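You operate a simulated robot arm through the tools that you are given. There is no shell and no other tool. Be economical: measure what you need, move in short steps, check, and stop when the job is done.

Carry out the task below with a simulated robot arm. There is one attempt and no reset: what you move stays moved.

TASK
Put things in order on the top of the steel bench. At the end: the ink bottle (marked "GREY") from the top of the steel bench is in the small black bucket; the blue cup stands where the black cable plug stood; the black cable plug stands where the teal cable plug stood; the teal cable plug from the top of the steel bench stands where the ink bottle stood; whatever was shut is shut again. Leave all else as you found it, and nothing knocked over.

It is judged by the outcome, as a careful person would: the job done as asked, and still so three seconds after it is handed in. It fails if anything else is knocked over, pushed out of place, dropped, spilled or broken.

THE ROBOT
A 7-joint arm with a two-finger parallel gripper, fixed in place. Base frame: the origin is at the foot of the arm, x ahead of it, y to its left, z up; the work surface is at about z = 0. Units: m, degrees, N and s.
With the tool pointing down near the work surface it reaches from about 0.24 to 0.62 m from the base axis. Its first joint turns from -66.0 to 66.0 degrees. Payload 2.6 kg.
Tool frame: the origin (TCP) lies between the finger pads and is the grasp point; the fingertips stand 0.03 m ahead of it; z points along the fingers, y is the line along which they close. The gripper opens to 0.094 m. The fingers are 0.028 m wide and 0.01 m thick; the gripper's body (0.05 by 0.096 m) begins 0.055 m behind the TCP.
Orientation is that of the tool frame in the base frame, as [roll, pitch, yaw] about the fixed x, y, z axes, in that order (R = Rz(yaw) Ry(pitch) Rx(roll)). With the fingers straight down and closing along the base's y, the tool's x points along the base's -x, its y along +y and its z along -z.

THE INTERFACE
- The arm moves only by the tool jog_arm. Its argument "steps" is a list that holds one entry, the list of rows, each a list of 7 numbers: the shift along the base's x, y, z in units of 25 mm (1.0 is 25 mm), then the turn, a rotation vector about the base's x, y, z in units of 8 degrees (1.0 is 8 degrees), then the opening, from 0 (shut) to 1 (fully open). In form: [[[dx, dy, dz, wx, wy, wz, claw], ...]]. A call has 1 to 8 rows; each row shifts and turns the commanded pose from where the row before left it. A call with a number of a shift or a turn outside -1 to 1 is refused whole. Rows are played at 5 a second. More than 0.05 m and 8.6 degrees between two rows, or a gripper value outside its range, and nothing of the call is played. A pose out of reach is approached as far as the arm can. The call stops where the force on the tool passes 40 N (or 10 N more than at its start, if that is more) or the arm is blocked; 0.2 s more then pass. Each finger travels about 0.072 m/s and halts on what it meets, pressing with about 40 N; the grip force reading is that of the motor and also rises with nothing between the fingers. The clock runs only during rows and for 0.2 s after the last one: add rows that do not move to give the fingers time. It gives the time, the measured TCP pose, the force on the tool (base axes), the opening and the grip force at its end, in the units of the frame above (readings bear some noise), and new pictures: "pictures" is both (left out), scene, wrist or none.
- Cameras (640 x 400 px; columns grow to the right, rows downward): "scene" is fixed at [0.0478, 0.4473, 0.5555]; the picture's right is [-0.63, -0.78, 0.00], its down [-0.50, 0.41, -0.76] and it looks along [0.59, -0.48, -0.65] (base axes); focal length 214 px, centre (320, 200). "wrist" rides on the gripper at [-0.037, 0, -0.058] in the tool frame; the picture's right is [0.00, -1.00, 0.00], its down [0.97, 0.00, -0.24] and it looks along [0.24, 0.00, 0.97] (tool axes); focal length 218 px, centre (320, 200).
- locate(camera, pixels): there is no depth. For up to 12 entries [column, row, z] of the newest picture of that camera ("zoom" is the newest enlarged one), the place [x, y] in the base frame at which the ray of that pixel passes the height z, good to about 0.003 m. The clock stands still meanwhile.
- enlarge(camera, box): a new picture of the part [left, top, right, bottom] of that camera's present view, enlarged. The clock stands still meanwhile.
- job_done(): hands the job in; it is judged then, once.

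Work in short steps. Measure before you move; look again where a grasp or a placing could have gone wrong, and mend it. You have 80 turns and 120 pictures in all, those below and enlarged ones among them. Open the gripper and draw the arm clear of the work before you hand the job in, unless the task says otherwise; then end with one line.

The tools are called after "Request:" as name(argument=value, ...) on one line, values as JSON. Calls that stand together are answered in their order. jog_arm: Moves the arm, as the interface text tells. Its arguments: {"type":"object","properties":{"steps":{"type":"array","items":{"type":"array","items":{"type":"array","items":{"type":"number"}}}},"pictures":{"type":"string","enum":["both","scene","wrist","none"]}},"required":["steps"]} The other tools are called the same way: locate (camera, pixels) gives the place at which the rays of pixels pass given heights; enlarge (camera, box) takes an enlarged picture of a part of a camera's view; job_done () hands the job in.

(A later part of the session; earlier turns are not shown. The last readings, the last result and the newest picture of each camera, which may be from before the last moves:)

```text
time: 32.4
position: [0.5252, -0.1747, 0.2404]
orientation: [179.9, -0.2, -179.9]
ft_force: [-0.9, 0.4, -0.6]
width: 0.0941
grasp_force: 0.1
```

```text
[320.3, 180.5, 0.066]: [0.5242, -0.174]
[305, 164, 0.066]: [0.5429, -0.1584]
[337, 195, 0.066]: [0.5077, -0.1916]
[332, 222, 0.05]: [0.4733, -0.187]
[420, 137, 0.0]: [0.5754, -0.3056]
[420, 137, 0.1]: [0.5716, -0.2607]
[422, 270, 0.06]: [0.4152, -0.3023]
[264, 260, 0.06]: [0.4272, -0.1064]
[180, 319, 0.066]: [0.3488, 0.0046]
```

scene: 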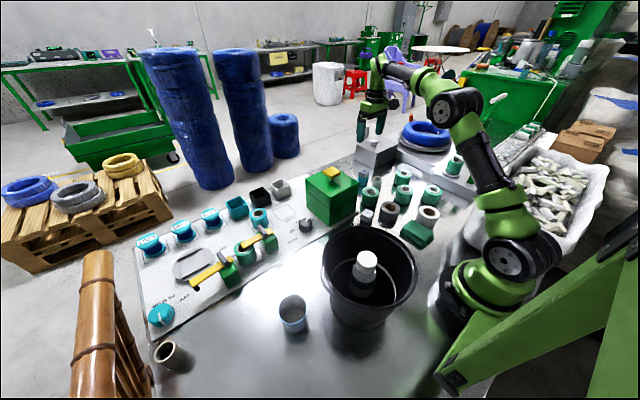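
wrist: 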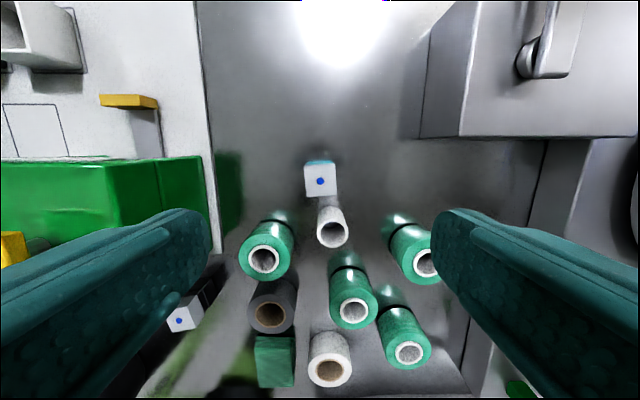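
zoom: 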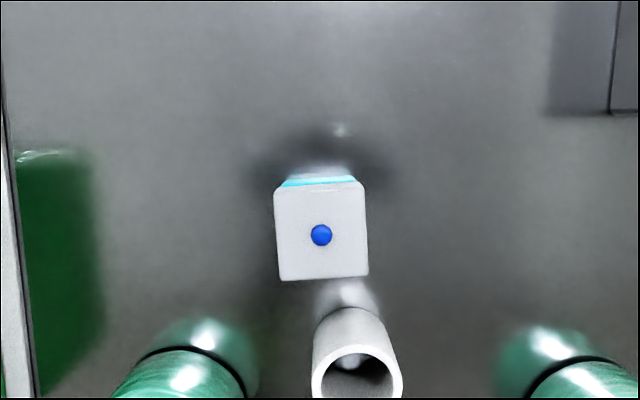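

Head centre (0.525,-0.175), clear on both sides. I descend to z≈0.043.

Request:
jog_arm(steps=[[[0, 0, -0.98, 0, 0, 0, 1], [0, 0, -0.98, 0, 0, 0, 1], [0, 0, -0.98, 0, 0, 0, 1], [0, 0, -0.98, 0, 0, 0, 1], [0, 0, -0.98, 0, 0, 0, 0.9], [0, 0, -0.98, 0, 0, 0, 0.8], [0, 0, -0.98, 0, 0, 0, 0.8], [0, 0, -0.98, 0, 0, 0, 0.8]]])

```text
time: 34.2
position: [0.5267, -0.1727, 0.0439]
orientation: [180.0, 0.0, -179.9]
ft_force: [0.5, -0.3, -0.1]
width: 0.0752
grasp_force: 0.0
```

scene: 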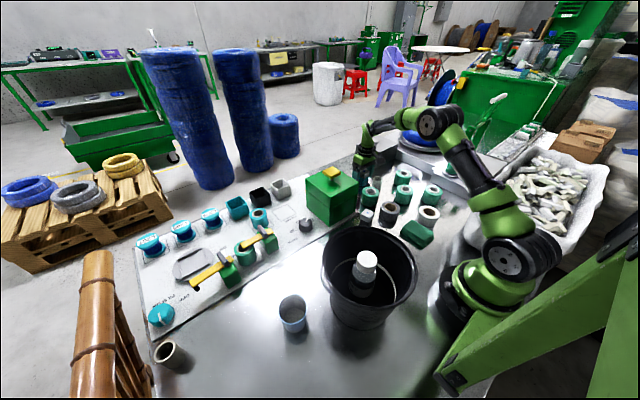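
wrist: 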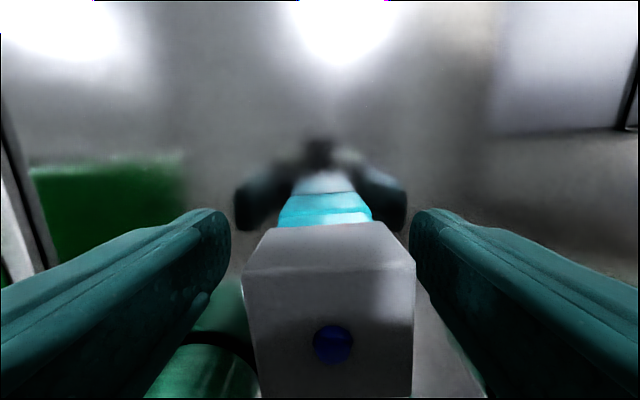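

The plug's head is between the fingers (slightly right, col 330). I shift 2 mm in -y and close.

Request:
jog_arm(steps=[[[0, -0.08, 0, 0, 0, 0, 0.8], [0, 0, 0, 0, 0, 0, 0.4], [0, 0, 0, 0, 0, 0, 0], [0, 0, 0, 0, 0, 0, 0], [0, 0, 0, 0, 0, 0, 0]]], pictures="wrist")

```text
time: 35.4
position: [0.5256, -0.1756, 0.0431]
orientation: [180.0, 0.0, -179.9]
ft_force: [-0.3, 0.2, 0.6]
width: 0.0355
grasp_force: 40.0
```

wrist: 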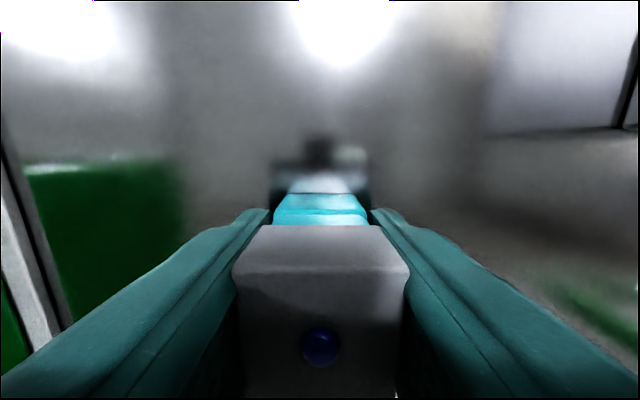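

Gripped at 0.0355. I lift and check.

Request:
jog_arm(steps=[[[0, 0, 0.5, 0, 0, 0, 0], [0, 0, 1, 0, 0, 0, 0], [0, 0, 1, 0, 0, 0, 0], [0, 0, 1, 0, 0, 0, 0], [0, 0, 1, 0, 0, 0, 0], [0, 0, 1, 0, 0, 0, 0], [0, 0, 1, 0, 0, 0, 0], [0, 0, 1, 0, 0, 0, 0]]], pictures="wrist")

Request:
jog_arm(steps=[[[-0.3, 0.3, 1, 0, 0, 0, 0], [-0.5, 1, 1, 0, 0, 0, 0], [-0.5, 1, 1, 0, 0, 0, 0], [-0.5, 1, 1, 0, 0, 0, 0], [-0.5, 1, 0, 0, 0, 0, 0], [-0.5, 1, 0, 0, 0, 0, 0], [-0.5, 1, 0, 0, 0, 0, 0], [-0.5, 1, 0, 0, 0, 0, 0]]], pictures="none")

Request:
jog_arm(steps=[[[-0.4, 1, 0, 0, 0, 0, 0], [-0.4, 1, 0, 0, 0, 0, 0], [-0.4, 1, 0, 0, 0, 0.5, 0], [-0.4, 1, 0, 0, 0, 0.5, 0], [-0.4, 1, 0, 0, 0, 0.5, 0], [-0.4, 1, 0, 0, 0, 0.5, 0], [-0.4, 1, 0, 0, 0, 0.5, 0], [-0.4, 1, 0, 0, 0, 0.5, 0]]], pictures="scene")

```text
time: 37.2
position: [0.5254, -0.177, 0.2321]
orientation: [180.0, 0.0, -179.9]
ft_force: [-0.6, 0.9, 0.1]
width: 0.0355
grasp_force: 40.6
```

wrist: 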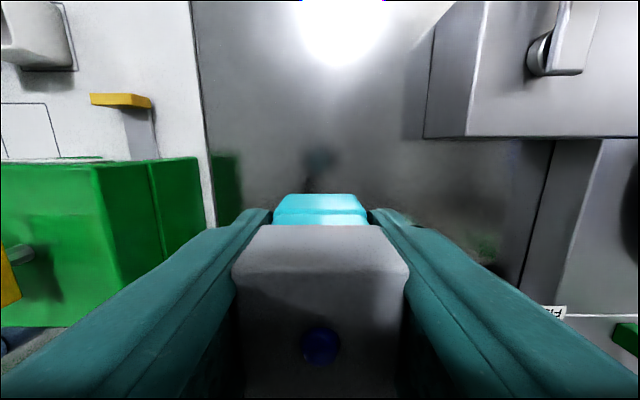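

```text
time: 39.0
position: [0.429, 0.0073, 0.3298]
orientation: [-179.9, 0.0, -179.8]
ft_force: [-0.6, -0.3, -1.1]
width: 0.0359
grasp_force: 40.2
```

```text
time: 40.8
position: [0.3525, 0.2067, 0.3319]
orientation: [-180.0, 0.0, -156.0]
ft_force: [-0.4, -1.0, 0.0]
width: 0.0355
grasp_force: 39.9
```

scene: 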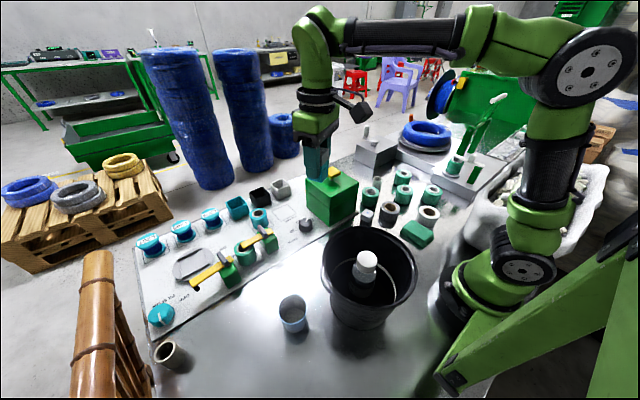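

Plug still held. I continue to above the bottle's old spot (0.306,0.466), descending a little.

Request:
jog_arm(steps=[[[-0.17, 0.94, -0.3, 0, 0, 0.5, 0], [-0.17, 0.94, -0.3, 0, 0, 0.5, 0], [-0.17, 0.94, -0.3, 0, 0, 0.5, 0], [-0.17, 0.94, -0.3, 0, 0, 0.5, 0], [-0.17, 0.94, -0.4, 0, 0, 0, 0], [-0.17, 0.94, -0.4, 0, 0, 0, 0], [-0.17, 0.94, -0.5, 0, 0, 0, 0], [-0.17, 0.94, -0.5, 0, 0, 0, 0]]], pictures="none")

Request:
jog_arm(steps=[[[-0.17, 0.94, -0.5, 0, 0, 0, 0], [-0.17, 0.94, -0.6, 0, 0, 0, 0], [-0.17, 0.94, -0.6, 0, 0, 0, 0], [0, 0, -0.6, 0, 0, 0, 0], [0, 0, -0.6, 0, 0, 0, 0], [0, 0, -0.6, 0, 0, 0, 0], [0, 0, 0, 0, 0, 0, 0]]])

```text
time: 42.6
position: [0.319, 0.3934, 0.2553]
orientation: [-180.0, 0.1, -139.9]
ft_force: [0.2, 0.7, -0.1]
width: 0.0356
grasp_force: 39.8
```

```text
time: 44.2
position: [0.3056, 0.4655, 0.1685]
orientation: [-179.9, 0.0, -139.9]
ft_force: [-0.4, 0.7, -0.1]
width: 0.0356
grasp_force: 40.3
```

scene: 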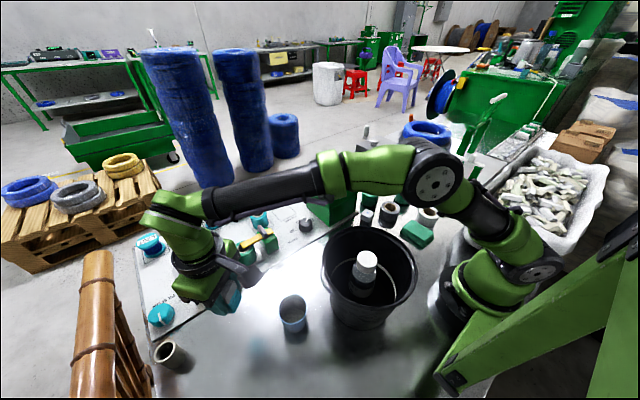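
wrist: 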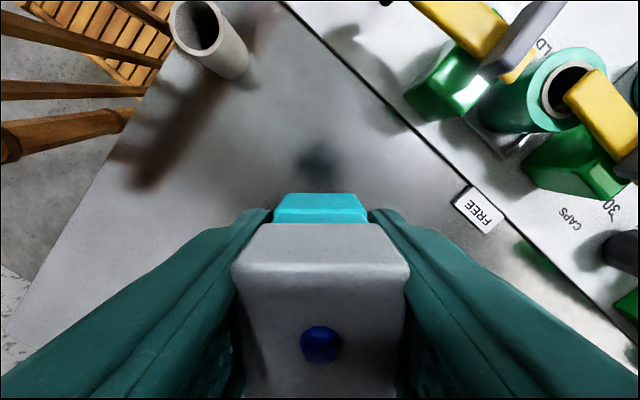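

Positioned over the spot. I lower to z≈0.048, then feel for the bench.

Request:
jog_arm(steps=[[[0, 0, -0.8, 0, 0, 0, 0], [0, 0, -0.8, 0, 0, 0, 0], [0, 0, -0.8, 0, 0, 0, 0], [0, 0, -0.8, 0, 0, 0, 0], [0, 0, -0.8, 0, 0, 0, 0], [0, 0, -0.8, 0, 0, 0, 0], [0, 0, 0, 0, 0, 0, 0]]], pictures="none")

Request:
jog_arm(steps=[[[0, 0, -0.1, 0, 0, 0, 0], [0, 0, -0.06, 0, 0, 0, 0], [0, 0, 0, 0, 0, 0, 0]]])

```text
time: 45.8
position: [0.3037, 0.4676, 0.0479]
orientation: [-179.9, -0.2, -139.9]
ft_force: [-0.8, 0.1, -1.3]
width: 0.0356
grasp_force: 39.5
```

```text
time: 46.6
position: [0.304, 0.4665, 0.0436]
orientation: [180.0, -0.1, -139.9]
ft_force: [-0.2, 0.8, -0.5]
width: 0.0355
grasp_force: 40.1
```

scene: 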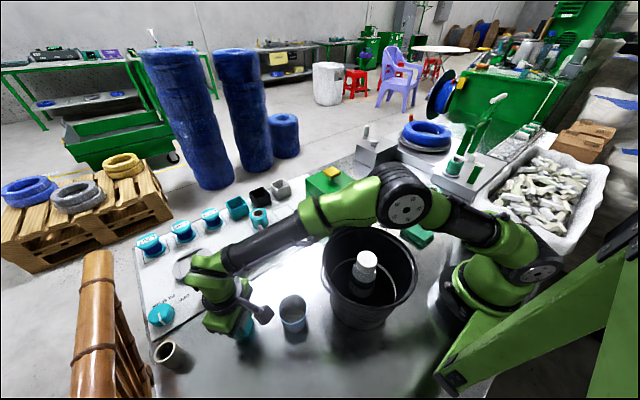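
wrist: 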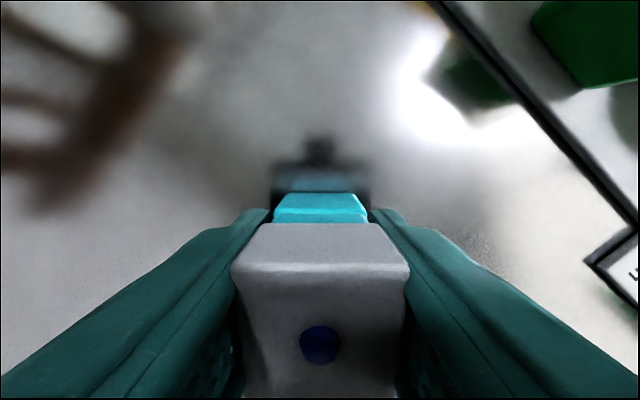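

At z 0.0436 (gripped at 0.0431) there is no contact force yet; I lower another ~1.5 mm, feel, then release.

Request:
jog_arm(steps=[[[0, 0, -0.04, 0, 0, 0, 0], [0, 0, -0.03, 0, 0, 0, 0], [0, 0, 0, 0, 0, 0, 0]]], pictures="none")

```text
time: 47.4
position: [0.3051, 0.4667, 0.0438]
orientation: [180.0, 0.0, -139.8]
ft_force: [-1.1, -2.7, 8.1]
width: 0.0354
grasp_force: 40.0
```

Contact (+8 N): the plug stands on the bench. I open and rise.

Request:
jog_arm(steps=[[[0, 0, 0, 0, 0, 0, 0.7], [0, 0, 0, 0, 0, 0, 0.8], [0, 0, 0, 0, 0, 0, 0.8], [0, 0, 0.5, 0, 0, 0, 0.8], [0, 0, 1, 0, 0, 0, 0.8], [0, 0, 1, 0, 0, 0, 0.8], [0, 0, 1, 0, 0, 0, 0.8], [0, 0, 1, 0, 0, 0, 0.8]]], pictures="none")

Request:
jog_arm(steps=[[[0, -0.5, 1, 0, 0, -0.5, 1], [0, -1, 1, 0, 0, -0.5, 1], [0, -1, 1, 0, 0, -0.5, 1], [0, -1, 1, 0, 0, -0.5, 1], [0, -1, 0.5, 0, 0, -0.5, 1], [0, -1, 0, 0, 0, -0.5, 1], [0, -1, 0, 0, 0, -0.5, 1], [0, -1, 0, 0, 0, -0.5, 1]]])

```text
time: 49.2
position: [0.3068, 0.4645, 0.1538]
orientation: [-180.0, -0.1, -139.9]
ft_force: [0.2, 0.2, 0.2]
width: 0.0753
grasp_force: 0.1
```

```text
time: 51.0
position: [0.3052, 0.2757, 0.2665]
orientation: [180.0, -0.1, -172.0]
ft_force: [0.6, 0.1, 0.0]
width: 0.0938
grasp_force: 0.1
```

scene: 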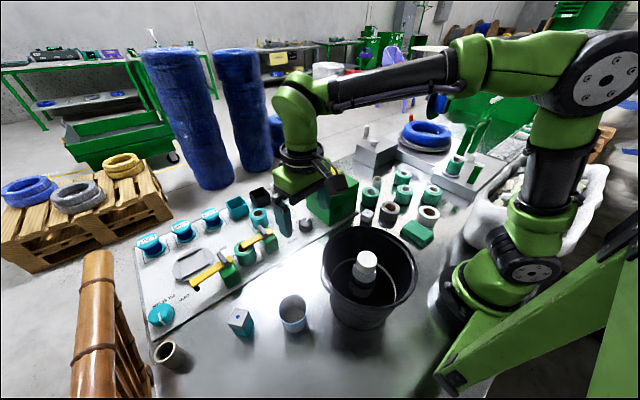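
wrist: 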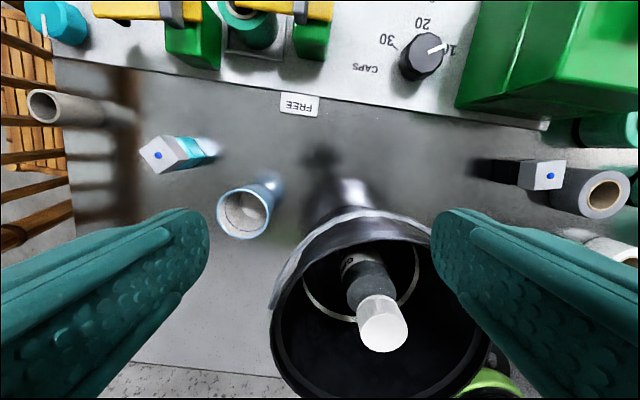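

Teal plug stands at the bottle's place. Now to the black plug near (0.347,0.005), head rotated about +13°, so tool yaw to ≈-167°.

Request:
jog_arm(steps=[[[0.153, -0.98, 0, 0, 0, 0.6, 1], [0.153, -0.98, 0, 0, 0, 0, 1], [0.153, -0.98, 0, 0, 0, 0, 1], [0.153, -0.98, 0, 0, 0, 0, 1], [0.153, -0.98, 0, 0, 0, 0, 1], [0.153, -0.98, 0, 0, 0, 0, 1], [0.153, -0.98, 0, 0, 0, 0, 1], [0.153, -0.98, 0, 0, 0, 0, 1]]], pictures="none")

Request:
jog_arm(steps=[[[0.153, -0.98, -0.3, 0, 0, 0, 1], [0.153, -0.98, -0.3, 0, 0, 0, 1], [0.153, -0.98, -0.3, 0, 0, 0, 1], [0, 0, 0, 0, 0, 0, 1]]])

Request:
enlarge(camera="wrist", box=[230, 120, 410, 232])

```text
time: 52.8
position: [0.3346, 0.0818, 0.2685]
orientation: [-180.0, -0.1, -167.1]
ft_force: [-0.1, -0.2, 0.6]
width: 0.094
grasp_force: 0.1
```

```text
time: 53.8
position: [0.3448, 0.0069, 0.2458]
orientation: [-180.0, -0.1, -167.1]
ft_force: [0.3, 0.0, -0.1]
width: 0.094
grasp_force: 0.0
```

scene: 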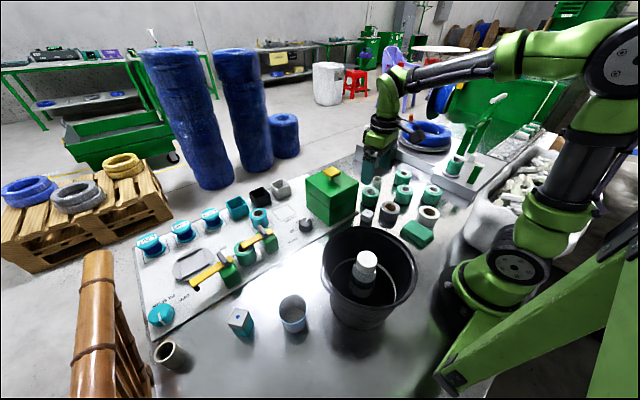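
wrist: 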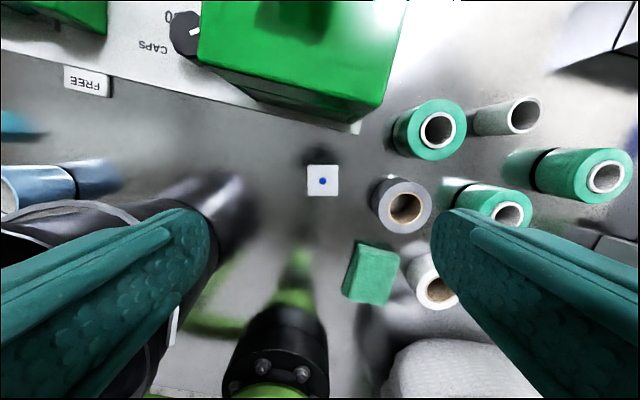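

```text
3.56 times, centred on (320, 176) of wrist
```

zoom: 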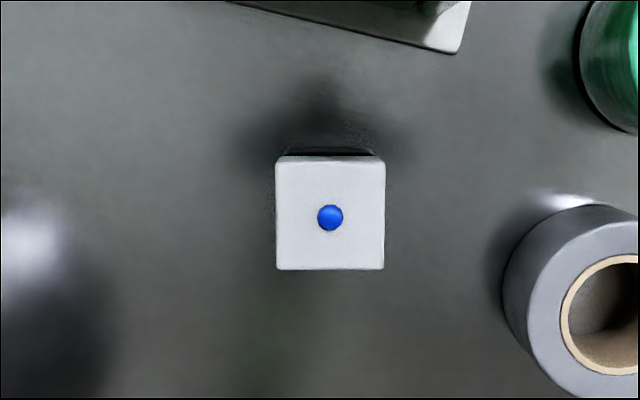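

The head is aligned with the gripper at wrist (323,181). I locate it and the grey roll's nearest edge.

Request:
locate(camera="wrist", pixels=[[322.7, 181, 0.066], [371, 200, 0.05], [371, 200, 0.01], [359, 130, 0.01], [370, 190, 0.0]])

```text
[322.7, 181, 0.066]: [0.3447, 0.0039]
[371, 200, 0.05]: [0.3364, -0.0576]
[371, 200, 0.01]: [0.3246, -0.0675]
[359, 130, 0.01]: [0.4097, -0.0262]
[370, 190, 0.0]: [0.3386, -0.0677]
```

Roll edge is 0.06 m away; with opening 0.7 the fingers clear it. I descend to z≈0.045.

Request:
jog_arm(steps=[[[0, -0.12, -1, 0, 0, 0, 0.7], [0, 0, -1, 0, 0, 0, 0.7], [0, 0, -1, 0, 0, 0, 0.7], [0, 0, -1, 0, 0, 0, 0.7], [0, 0, -1, 0, 0, 0, 0.7], [0, 0, -1, 0, 0, 0, 0.7], [0, 0, -1, 0, 0, 0, 0.7], [0, 0, -1, 0, 0, 0, 0.7]]], pictures="none")

Request:
jog_arm(steps=[[[0, 0, -0.08, 0, 0, 0, 0.7], [0, 0, 0, 0, 0, 0, 0.7]]])

```text
time: 55.6
position: [0.3449, 0.0049, 0.0437]
orientation: [-180.0, 0.0, -167.1]
ft_force: [0.3, -0.2, -0.9]
width: 0.0656
grasp_force: 0.0
```

```text
time: 56.2
position: [0.3444, 0.0043, 0.0421]
orientation: [179.9, -0.1, -167.0]
ft_force: [-0.4, -0.5, 0.5]
width: 0.0657
grasp_force: 0.0
```

scene: 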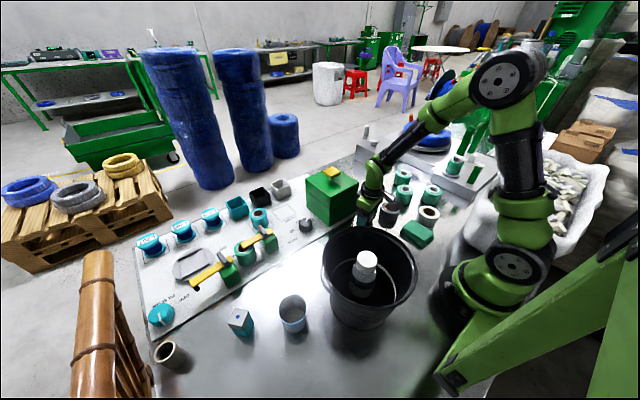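
wrist: 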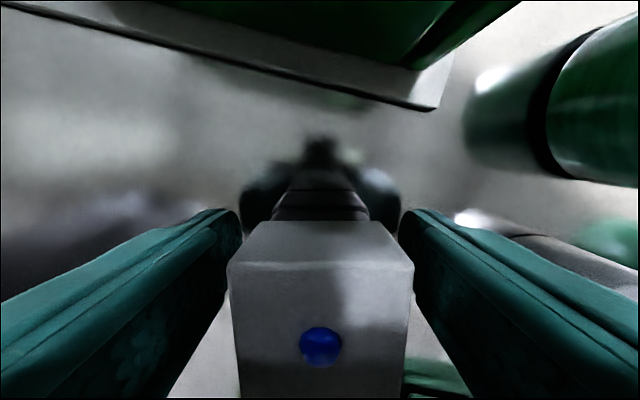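

Head centred at col 320 between the fingers. I close and lift.

Request:
jog_arm(steps=[[[0, 0, 0, 0, 0, 0, 0.4], [0, 0, 0, 0, 0, 0, 0], [0, 0, 0, 0, 0, 0, 0], [0, 0, 0, 0, 0, 0, 0]]], pictures="none")

Request:
jog_arm(steps=[[[0, 0, 0.5, 0, 0, 0, 0], [0, 0, 1, 0, 0, 0, 0], [0, 0, 1, 0, 0, 0, 0], [0, 0, 1, 0, 0, 0, 0], [0, 0, 1, 0, 0, 0, 0], [0, 0, 1, 0, 0, 0, 0], [0, 0, 1, 0, 0, 0, 0], [0, 0, 1, 0, 0, 0, 0]]], pictures="wrist")

```text
time: 57.2
position: [0.3454, 0.0052, 0.0414]
orientation: [179.9, 0.0, -167.1]
ft_force: [0.5, -0.2, -0.2]
width: 0.0353
grasp_force: 40.2
```

```text
time: 59.0
position: [0.3436, 0.0053, 0.2331]
orientation: [180.0, -0.2, -167.0]
ft_force: [0.3, 0.0, -0.1]
width: 0.0356
grasp_force: 39.7
```

wrist: 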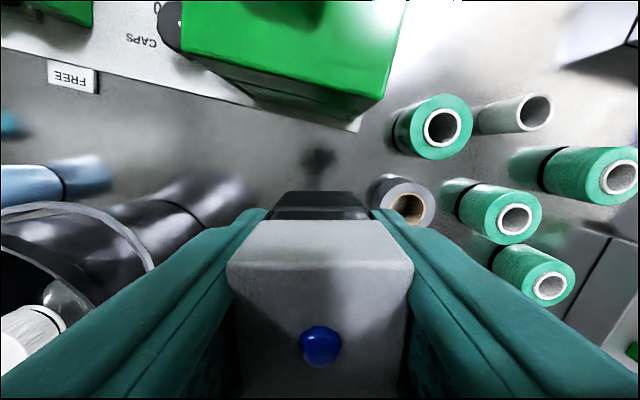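

Black plug held. I carry it to (0.526,-0.176) above the rolls, turning the tool back to 180°.

Request:
jog_arm(steps=[[[0.5, -1, 0.2, 0, 0, -0.4, 0], [0.9, -1, 0, 0, 0, -0.4, 0], [1, -1, 0, 0, 0, -0.4, 0], [1, -1, 0, 0, 0, -0.4, 0], [1, -1, 0, 0, 0, 0, 0], [1, -1, 0, 0, 0, 0, 0], [1, -0.8, 0, 0, 0, 0, 0], [0.87, -0.44, 0, 0, 0, 0, 0]]], pictures="none")

Request:
jog_arm(steps=[[[0, 0, -0.6, 0, 0, 0, 0], [0, 0, -1, 0, 0, 0, 0], [0, 0, -1, 0, 0, 0, 0], [0, 0, -1, 0, 0, 0, 0], [0, 0, 0, 0, 0, 0, 0]]])

```text
time: 60.8
position: [0.5278, -0.1766, 0.2362]
orientation: [180.0, -0.1, -179.9]
ft_force: [-0.5, 0.7, -0.3]
width: 0.0356
grasp_force: 39.7
```

```text
time: 62.0
position: [0.528, -0.1744, 0.1445]
orientation: [180.0, -0.1, -179.9]
ft_force: [-0.5, -0.4, -0.8]
width: 0.0355
grasp_force: 40.0
```

scene: 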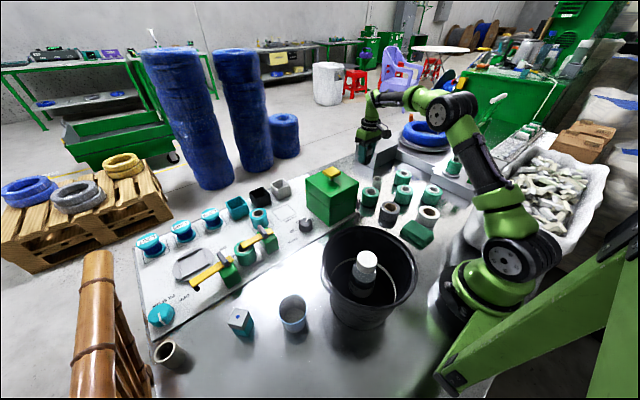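
wrist: 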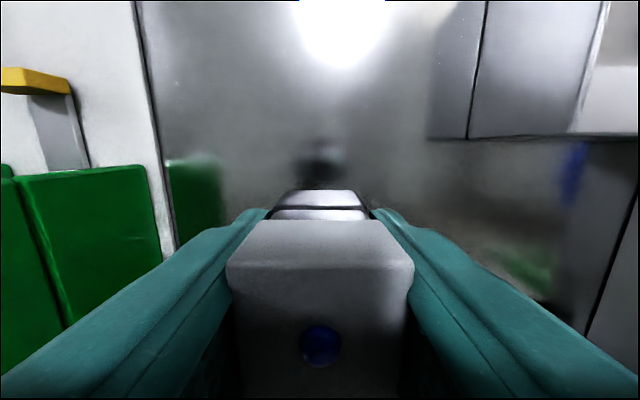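

Over the teal plug's old spot. I lower to z≈0.044 and then feel for the bench.

Request:
jog_arm(steps=[[[-0.05, 0, -0.8, 0, 0, 0, 0], [0, 0, -0.8, 0, 0, 0, 0], [0, 0, -0.8, 0, 0, 0, 0], [0, 0, -0.8, 0, 0, 0, 0], [0, 0, -0.8, 0, 0, 0, 0], [0, 0, 0, 0, 0, 0, 0]]], pictures="none")

Request:
jog_arm(steps=[[[0, 0, -0.06, 0, 0, 0, 0], [0, 0, -0.04, 0, 0, 0, 0], [0, 0, 0, 0, 0, 0, 0]]], pictures="none")

```text
time: 63.4
position: [0.5276, -0.1731, 0.0446]
orientation: [180.0, 0.0, -179.8]
ft_force: [-0.6, 0.7, -0.8]
width: 0.0355
grasp_force: 39.9
```

```text
time: 64.2
position: [0.5277, -0.1753, 0.0423]
orientation: [180.0, 0.0, -180.0]
ft_force: [0.1, -0.3, -0.1]
width: 0.0355
grasp_force: 39.7
```

Request:
jog_arm(steps=[[[0, 0, -0.05, 0, 0, 0, 0], [0, 0, 0, 0, 0, 0, 0]]], pictures="none")

```text
time: 64.8
position: [0.5283, -0.1746, 0.0429]
orientation: [180.0, 0.0, -179.8]
ft_force: [-0.3, -0.3, -1.1]
width: 0.0355
grasp_force: 40.0
```

No contact yet at commanded ≈0.041; I go down another 1 mm.

Request:
jog_arm(steps=[[[0, 0, -0.05, 0, 0, 0, 0], [0, 0, 0, 0, 0, 0, 0]]], pictures="none")

```text
time: 65.4
position: [0.5281, -0.1753, 0.0405]
orientation: [180.0, 0.1, -180.0]
ft_force: [-0.7, 1.6, 7.2]
width: 0.0353
grasp_force: 39.6
```

Contact (+7 N). I open and rise.

Request:
jog_arm(steps=[[[0, 0, 0, 0, 0, 0, 0.7], [0, 0, 0, 0, 0, 0, 0.75], [0, 0, 0, 0, 0, 0, 0.75], [0, 0, 0.5, 0, 0, 0, 0.75], [0, 0, 1, 0, 0, 0, 0.75], [0, 0, 1, 0, 0, 0, 0.75], [0, 0, 1, 0, 0, 0, 0.75], [0, 0, 1, 0, 0, 0, 0.75]]], pictures="none")

Request:
jog_arm(steps=[[[0, 0, 1, 0, 0, 0, 0.75], [0, 0, 1, 0, 0, 0, 0.8], [0, 0, 1, 0, 0, 0, 1], [0, 0, 1, 0, 0, 0, 1], [-0.5, 1, 1, 0, 0, 0, 1], [-0.5, 1, 1, 0, 0, 0, 1], [-0.5, 1, 1, 0, 0, 0, 1], [-0.5, 1, 1, 0, 0, 0, 1]]])

```text
time: 67.2
position: [0.5275, -0.1748, 0.1532]
orientation: [-180.0, 0.1, -179.9]
ft_force: [0.2, 0.0, 0.2]
width: 0.0707
grasp_force: 0.0
```

```text
time: 69.0
position: [0.4756, -0.0789, 0.3545]
orientation: [-179.9, 0.0, -180.0]
ft_force: [0.0, -0.6, 0.3]
width: 0.094
grasp_force: 0.1
```

scene: 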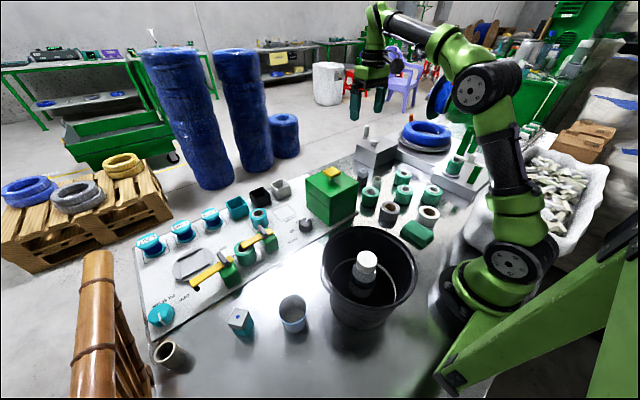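
wrist: 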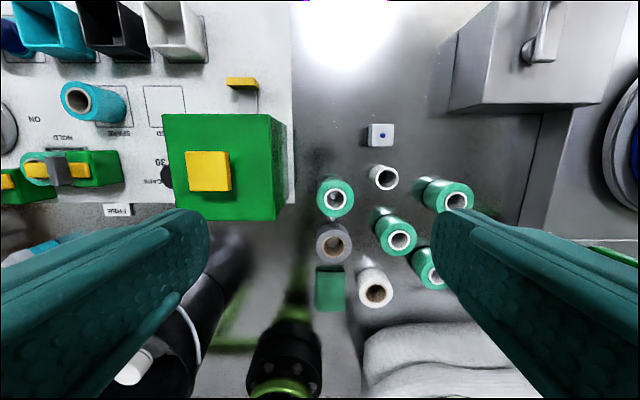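

Black plug stands in place. Next the cup; the bucket with its bail and the gripper's side bracket are close, so I check these geometries from scene pixels (bracket was at (262,312) when TCP was at (0.304,0.467,0.044)).

Request:
locate(camera="scene", pixels=[[262, 312, 0.1], [262, 312, 0.14], [262, 312, 0.18], [262, 312, 0.22], [325, 265, 0.12], [330, 283, 0.12], [330, 283, 0.08], [305, 308, 0.066], [280, 308, 0.066]])

Request:
enlarge(camera="scene", box=[220, 220, 420, 345])

```text
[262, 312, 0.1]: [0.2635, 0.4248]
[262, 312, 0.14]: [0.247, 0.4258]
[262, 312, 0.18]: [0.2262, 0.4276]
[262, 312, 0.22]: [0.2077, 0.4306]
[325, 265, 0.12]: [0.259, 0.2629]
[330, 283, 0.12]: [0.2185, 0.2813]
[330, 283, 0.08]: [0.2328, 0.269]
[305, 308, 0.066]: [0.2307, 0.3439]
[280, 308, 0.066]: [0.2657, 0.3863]
```

```text
3.20 times, centred on (320, 282) of scene
```

zoom: 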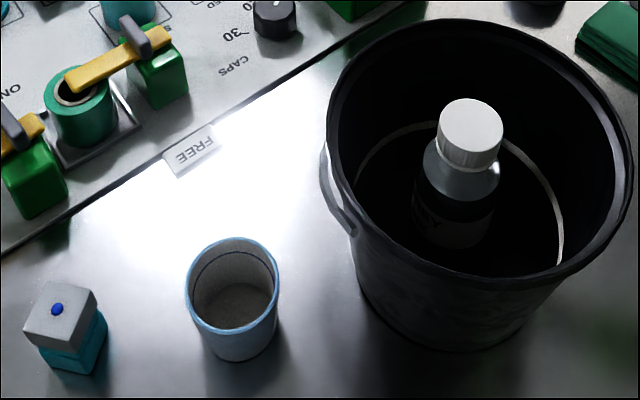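

The bracket is only ~0.065 m out, so a yaw of about -165° (195°) is safe at the cup. I fly there.

Request:
jog_arm(steps=[[[-0.508, 0.989, 0, 0, 0, 0, 1], [-0.508, 0.989, 0, 0, 0, 0, 1], [-0.508, 0.989, 0, 0, 0, 0, 1], [-0.508, 0.989, 0, 0, 0, 0, 1], [-0.508, 0.989, 0, 0, 0, 0, 1], [-0.508, 0.989, 0, 0, 0, 0, 1], [-0.508, 0.989, 0, 0, 0, 0, 1], [-0.508, 0.989, 0, 0, 0, 0, 1]]], pictures="none")

Request:
jog_arm(steps=[[[-0.508, 0.989, 0, 0, 0, 0, 1], [-0.508, 0.989, 0, 0, 0, 0, 1], [-0.508, 0.989, 0, 0, 0, 0, 1], [-0.508, 0.989, 0, 0, 0, 0.5, 1], [-0.508, 0.989, 0, 0, 0, 0.5, 1], [-0.508, 0.989, 0, 0, 0, 0.5, 1], [-0.508, 0.989, 0, 0, 0, 0.4, 1], [-0.508, 0.989, 0, 0, 0, 0, 1]]], pictures="none")

Request:
jog_arm(steps=[[[-0.508, 0.989, -0.5, 0, 0, 0, 1], [-0.508, 0.989, -0.7, 0, 0, 0, 1], [0, 0, -1, 0, 0, 0, 1], [0, 0, -1, 0, 0, 0, 1], [0, 0, -1, 0, 0, 0, 1], [0, 0, 0, 0, 0, 0, 1]]])

Request:
enlarge(camera="wrist", box=[210, 110, 450, 260])

```text
time: 70.8
position: [0.3751, 0.1214, 0.3524]
orientation: [180.0, 0.0, -180.0]
ft_force: [0.2, 0.3, 0.7]
width: 0.094
grasp_force: 0.1
```

```text
time: 72.6
position: [0.2731, 0.3219, 0.3529]
orientation: [-180.0, 0.0, -164.6]
ft_force: [-0.2, 0.5, 0.1]
width: 0.0938
grasp_force: 0.1
```

```text
time: 74.0
position: [0.2494, 0.369, 0.2468]
orientation: [-179.9, 0.1, -164.8]
ft_force: [-0.5, 0.6, 0.8]
width: 0.0939
grasp_force: 0.1
```

scene: 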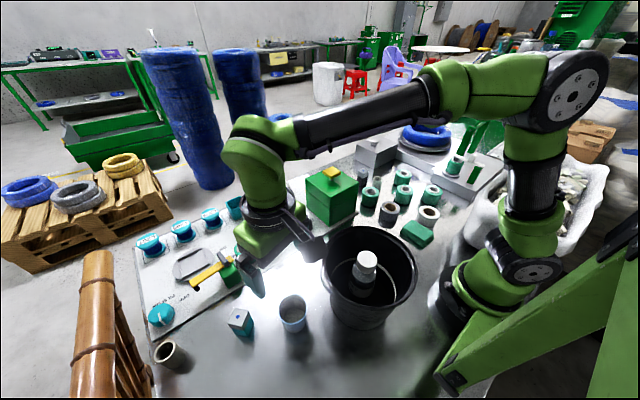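
wrist: 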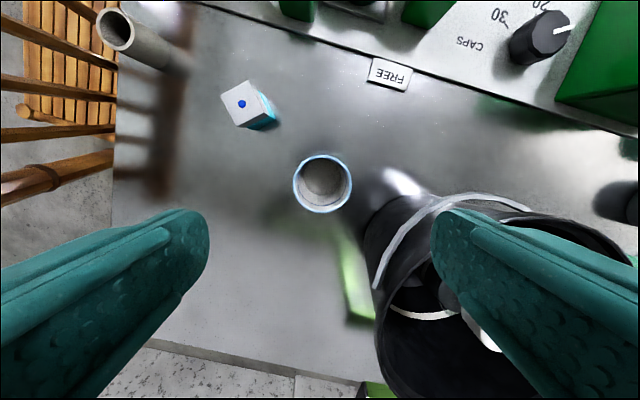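

```text
2.67 times, centred on (330, 185) of wrist
```

zoom: 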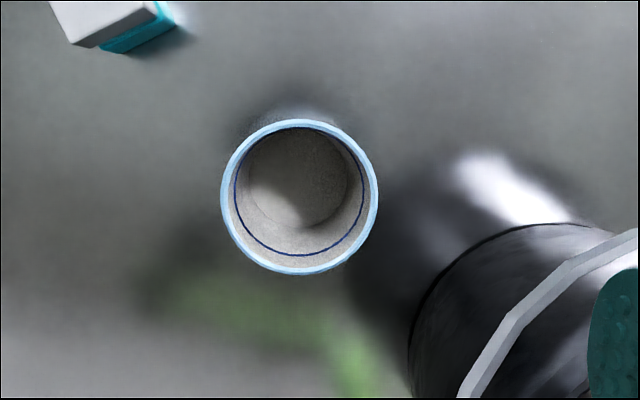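

The bail arcs at wrist (375,285)–(440,205). I measure it and the cup centre (322,184).

Request:
locate(camera="wrist", pixels=[[322, 184, 0.066], [293, 184, 0.066], [352, 184, 0.066], [410, 222, 0.14], [410, 222, 0.1], [385, 260, 0.14], [440, 200, 0.14], [440, 200, 0.1], [366, 225, 0.1], [385, 205, 0.05], [395, 195, 0.0]])

```text
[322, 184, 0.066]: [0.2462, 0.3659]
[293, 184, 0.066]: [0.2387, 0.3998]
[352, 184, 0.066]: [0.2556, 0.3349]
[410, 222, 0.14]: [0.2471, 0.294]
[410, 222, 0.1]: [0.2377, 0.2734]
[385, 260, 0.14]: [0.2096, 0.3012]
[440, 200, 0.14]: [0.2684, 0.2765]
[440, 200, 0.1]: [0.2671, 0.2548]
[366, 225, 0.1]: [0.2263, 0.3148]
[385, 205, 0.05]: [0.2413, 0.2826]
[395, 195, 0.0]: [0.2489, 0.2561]
```

Cup rim diameter ≈0.066 centred (0.246,0.366); bail is ≥0.07 m away. I descend with opening 0.9.

Request:
jog_arm(steps=[[[-0.12, -0.12, -1, 0, 0, 0, 0.9], [0, 0, -1, 0, 0, 0, 0.9], [0, 0, -1, 0, 0, 0, 0.9], [0, 0, -1, 0, 0, 0, 0.9], [0, 0, -1, 0, 0, 0, 0.9], [0, 0, 0, 0, 0, 0, 0.9]]])

```text
time: 75.4
position: [0.2463, 0.3653, 0.123]
orientation: [179.9, -0.1, -164.7]
ft_force: [-0.3, 0.4, 0.3]
width: 0.0845
grasp_force: 0.0
```

scene: 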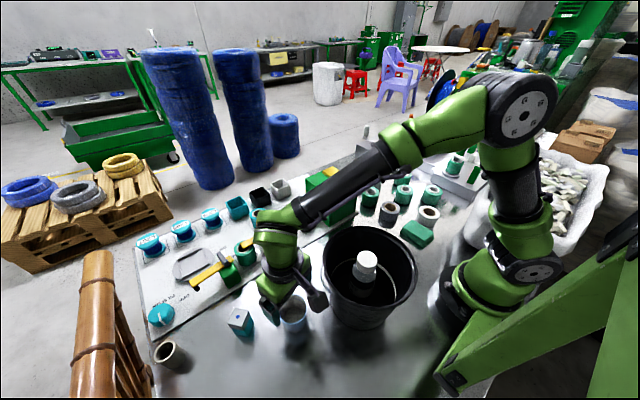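
wrist: 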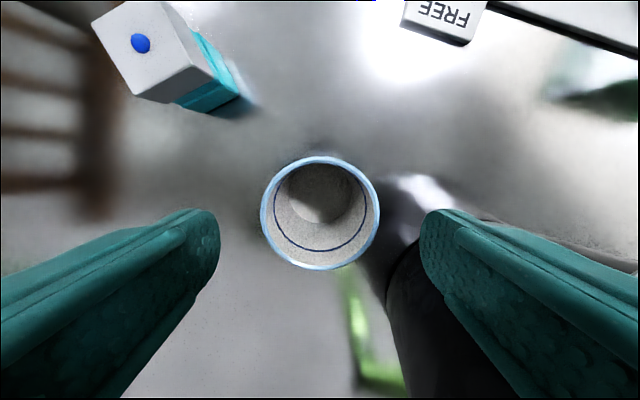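

Cup centred (col 320). I continue down to z≈0.046.

Request:
jog_arm(steps=[[[0, 0, -0.77, 0, 0, 0, 0.9], [0, 0, -0.77, 0, 0, 0, 0.9], [0, 0, -0.77, 0, 0, 0, 0.9], [0, 0, -0.77, 0, 0, 0, 0.9], [0, 0, 0, 0, 0, 0, 0.9]]])

```text
time: 76.6
position: [0.2459, 0.3661, 0.046]
orientation: [180.0, 0.0, -164.7]
ft_force: [-0.1, -0.1, 0.1]
width: 0.0847
grasp_force: 0.1
```

scene: 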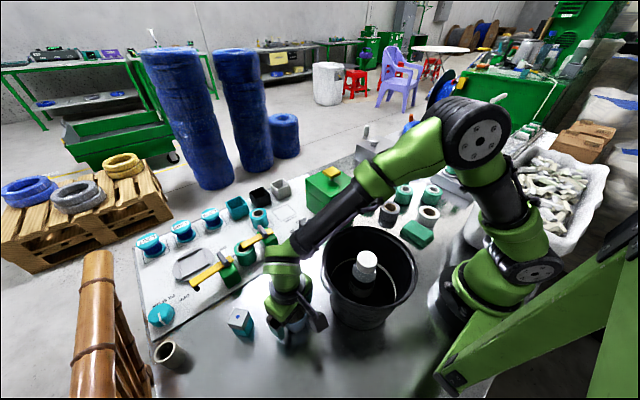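
wrist: 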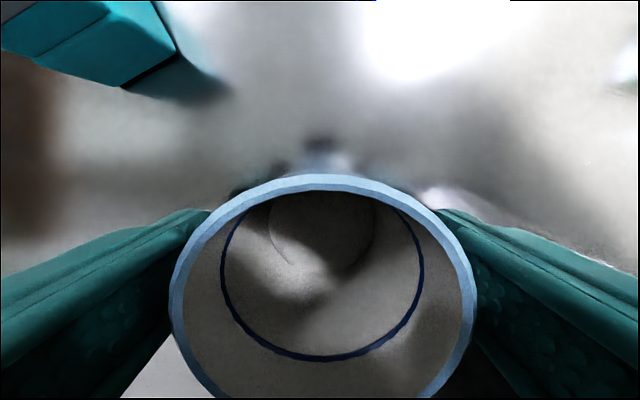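

Cup rim between the fingers, centred. I close on it.

Request:
jog_arm(steps=[[[0, 0, 0, 0, 0, 0, 0.7], [0, 0, 0, 0, 0, 0, 0.55], [0, 0, 0, 0, 0, 0, 0.4], [0, 0, 0, 0, 0, 0, 0.4], [0, 0, 0, 0, 0, 0, 0.4]]], pictures="wrist")

```text
time: 77.8
position: [0.2457, 0.3651, 0.0486]
orientation: [-180.0, 0.0, -164.7]
ft_force: [-0.1, 0.4, -0.9]
width: 0.0646
grasp_force: 39.9
```

wrist: 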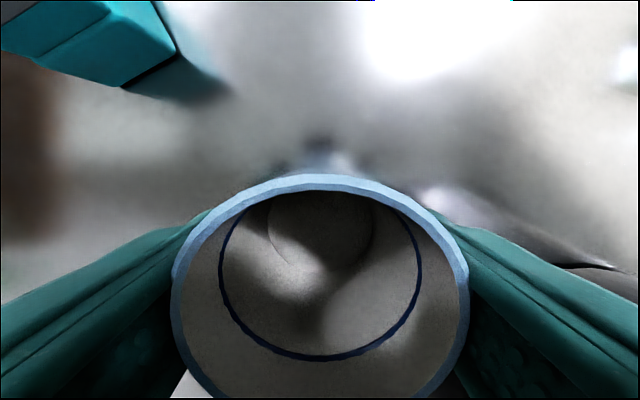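

Gripped at 0.0646. I lift straight up.

Request:
jog_arm(steps=[[[0, 0, 0.3, 0, 0, 0, 0.4], [0, 0, 0.7, 0, 0, 0, 0.4], [0, 0, 1, 0, 0, 0, 0.4], [0, 0, 1, 0, 0, 0, 0.4], [0, 0, 1, 0, 0, 0, 0.4], [0, 0, 1, 0, 0, 0, 0.4], [0, 0, 1, 0, 0, 0, 0.4], [0, 0, 1, 0, 0, 0, 0.4]]], pictures="none")

Request:
jog_arm(steps=[[[0, 0, 1, 0, 0, 0, 0.4], [0, 0, 1, 0, 0, 0, 0.4], [0, 0, 0, 0, 0, 0, 0.4]]])

```text
time: 79.6
position: [0.2464, 0.3639, 0.2224]
orientation: [-179.9, -0.1, -164.7]
ft_force: [0.2, -0.1, -1.0]
width: 0.0645
grasp_force: 39.8
```

```text
time: 80.4
position: [0.2448, 0.364, 0.2748]
orientation: [-180.0, -0.2, -164.7]
ft_force: [0.8, 0.3, -1.0]
width: 0.0643
grasp_force: 39.2
```

scene: 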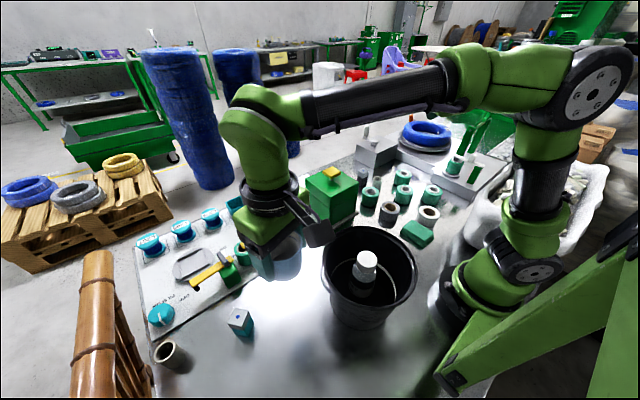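
wrist: 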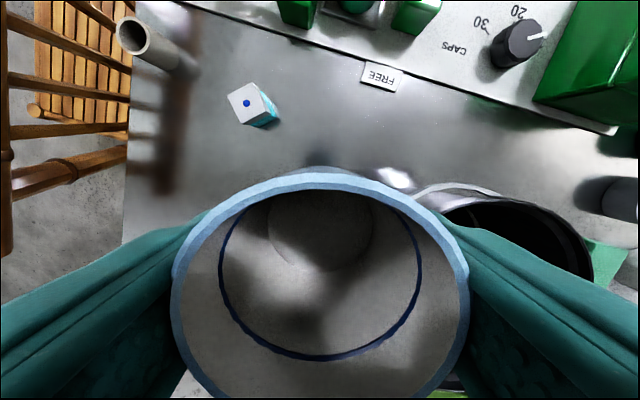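

Cup held upright. I carry it along an arc above the bench to the black plug's old spot (0.345,0.005).

Request:
jog_arm(steps=[[[0.267, -0.96, 0, 0, 0, 0, 0.4], [0.267, -0.96, 0, 0, 0, 0, 0.4], [0.267, -0.96, 0, 0, 0, 0, 0.4], [0.267, -0.96, 0, 0, 0, 0, 0.4], [0.267, -0.96, 0, 0, 0, 0, 0.4], [0.267, -0.96, 0, 0, 0, 0, 0.4], [0.267, -0.96, 0, 0, 0, 0, 0.4], [0.267, -0.96, 0, 0, 0, 0, 0.4]]], pictures="none")

Request:
jog_arm(steps=[[[0.267, -0.96, 0, 0, 0, 0, 0.4], [0.267, -0.96, 0, 0, 0, 0, 0.4], [0.267, -0.96, 0, 0, 0, 0, 0.4], [0.267, -0.96, 0, 0, 0, 0, 0.4], [0.267, -0.96, 0, 0, 0, 0, 0.4], [0.267, -0.96, 0, 0, 0, 0, 0.4], [0.267, -0.94, 0, 0, 0, 0, 0.4], [0, 0, 0, 0, 0, 0, 0.4]]])

```text
time: 82.2
position: [0.2986, 0.1722, 0.271]
orientation: [-180.0, -0.1, -164.6]
ft_force: [-0.1, -0.4, -1.2]
width: 0.0641
grasp_force: 40.0
```

```text
time: 84.0
position: [0.3474, 0.0066, 0.2723]
orientation: [-180.0, 0.1, -164.7]
ft_force: [-0.5, -0.7, -1.2]
width: 0.0643
grasp_force: 40.0
```

scene: 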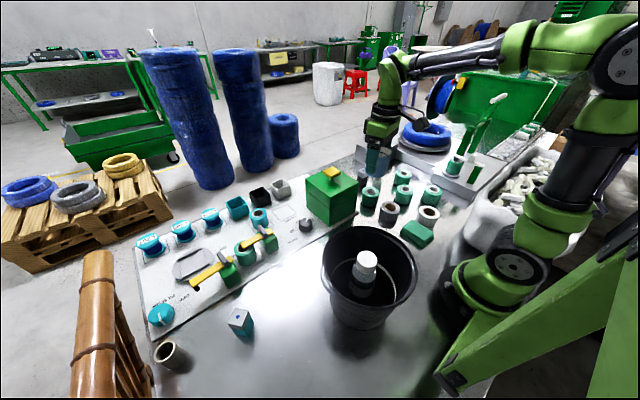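
wrist: 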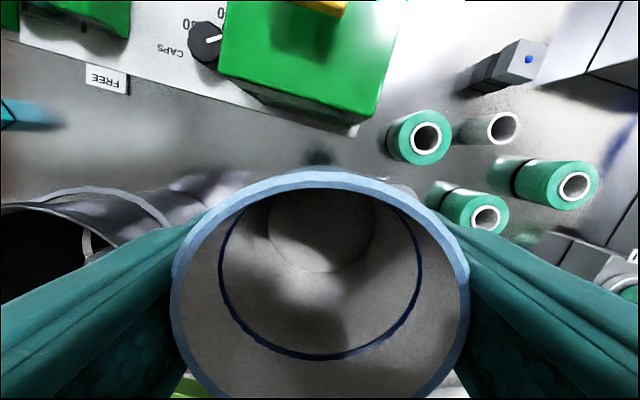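

Positioned within 2 mm. I lower to z≈0.072 first.

Request:
jog_arm(steps=[[[-0.08, -0.04, -1, 0, 0, 0, 0.4], [0, 0, -1, 0, 0, 0, 0.4], [0, 0, -1, 0, 0, 0, 0.4], [0, 0, -1, 0, 0, 0, 0.4], [0, 0, -1, 0, 0, 0, 0.4], [0, 0, -1, 0, 0, 0, 0.4], [0, 0, -1, 0, 0, 0, 0.4], [0, 0, -1, 0, 0, 0, 0.4]]])

Request:
enlarge(camera="scene", box=[320, 150, 440, 240])

```text
time: 85.8
position: [0.3438, 0.0061, 0.0727]
orientation: [180.0, -0.1, -164.7]
ft_force: [0.2, -0.2, -0.8]
width: 0.0643
grasp_force: 39.8
```

scene: 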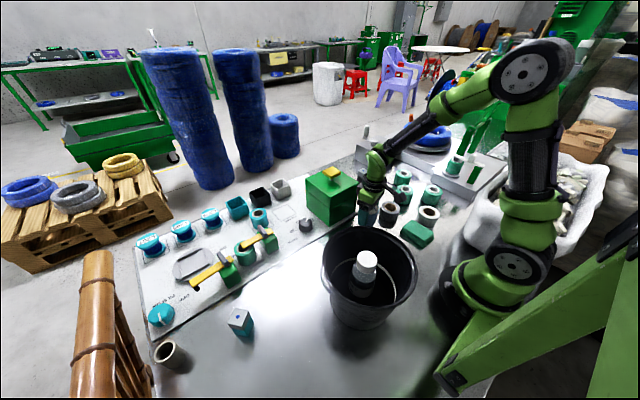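
wrist: 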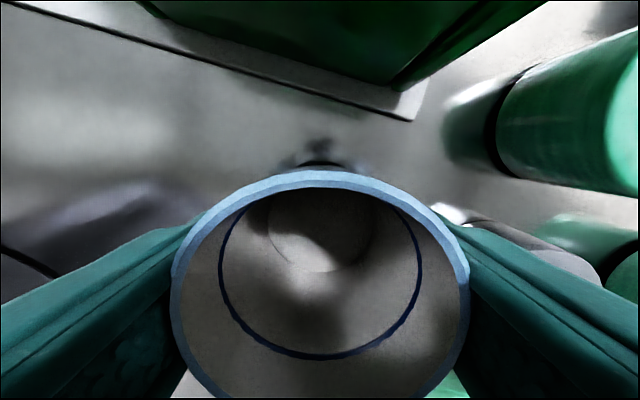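

```text
4.44 times, centred on (380, 195) of scene
```

zoom: 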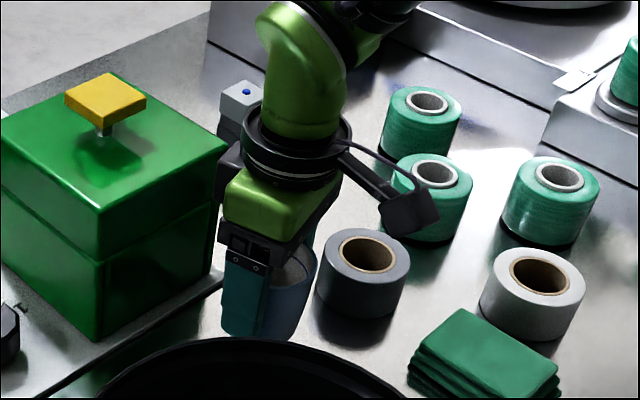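

Clear of the roll and the box. I lower 22 mm, then feel.

Request:
jog_arm(steps=[[[0, 0, -0.4, 0, 0, 0, 0.4], [0, 0, -0.4, 0, 0, 0, 0.4], [0, 0, -0.1, 0, 0, 0, 0.4], [0, 0, 0, 0, 0, 0, 0.4]]], pictures="none")

Request:
jog_arm(steps=[[[0, 0, -0.05, 0, 0, 0, 0.4], [0, 0, -0.03, 0, 0, 0, 0.4], [0, 0, 0, 0, 0, 0, 0.4]]], pictures="none")

```text
time: 86.8
position: [0.3434, 0.0056, 0.0487]
orientation: [-179.9, 0.0, -164.7]
ft_force: [-0.3, 0.4, -0.7]
width: 0.0644
grasp_force: 39.8
```

```text
time: 87.6
position: [0.344, 0.0066, 0.0467]
orientation: [179.9, 0.0, -164.7]
ft_force: [-9.9, 2.2, 24.1]
width: 0.0645
grasp_force: 40.0
```

Firm contact (24 N); I relieve 1 mm, then open to 0.82 and rise.

Request:
jog_arm(steps=[[[0, 0, 0.03, 0, 0, 0, 0.4], [0, 0, 0, 0, 0, 0, 0.75], [0, 0, 0, 0, 0, 0, 0.82], [0, 0, 0, 0, 0, 0, 0.82], [0, 0, 0, 0, 0, 0, 0.82]]])

```text
time: 88.8
position: [0.3434, 0.0052, 0.0477]
orientation: [179.9, 0.0, -164.6]
ft_force: [-0.6, 0.0, -0.7]
width: 0.0772
grasp_force: 0.0
```

scene: 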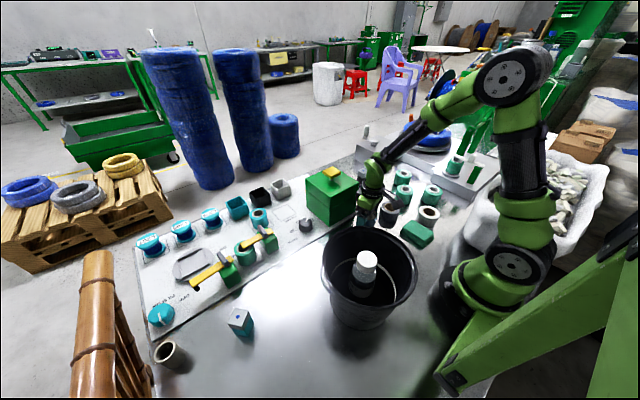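
wrist: 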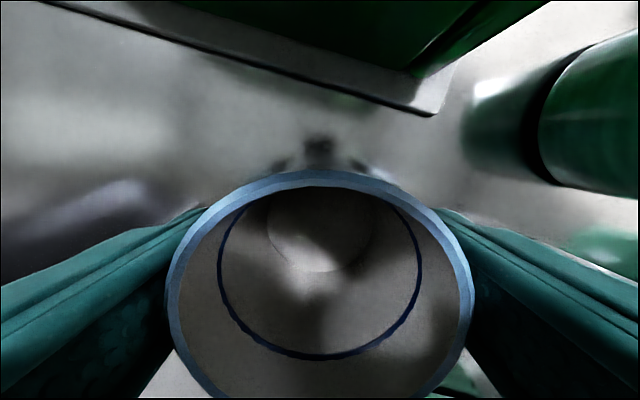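

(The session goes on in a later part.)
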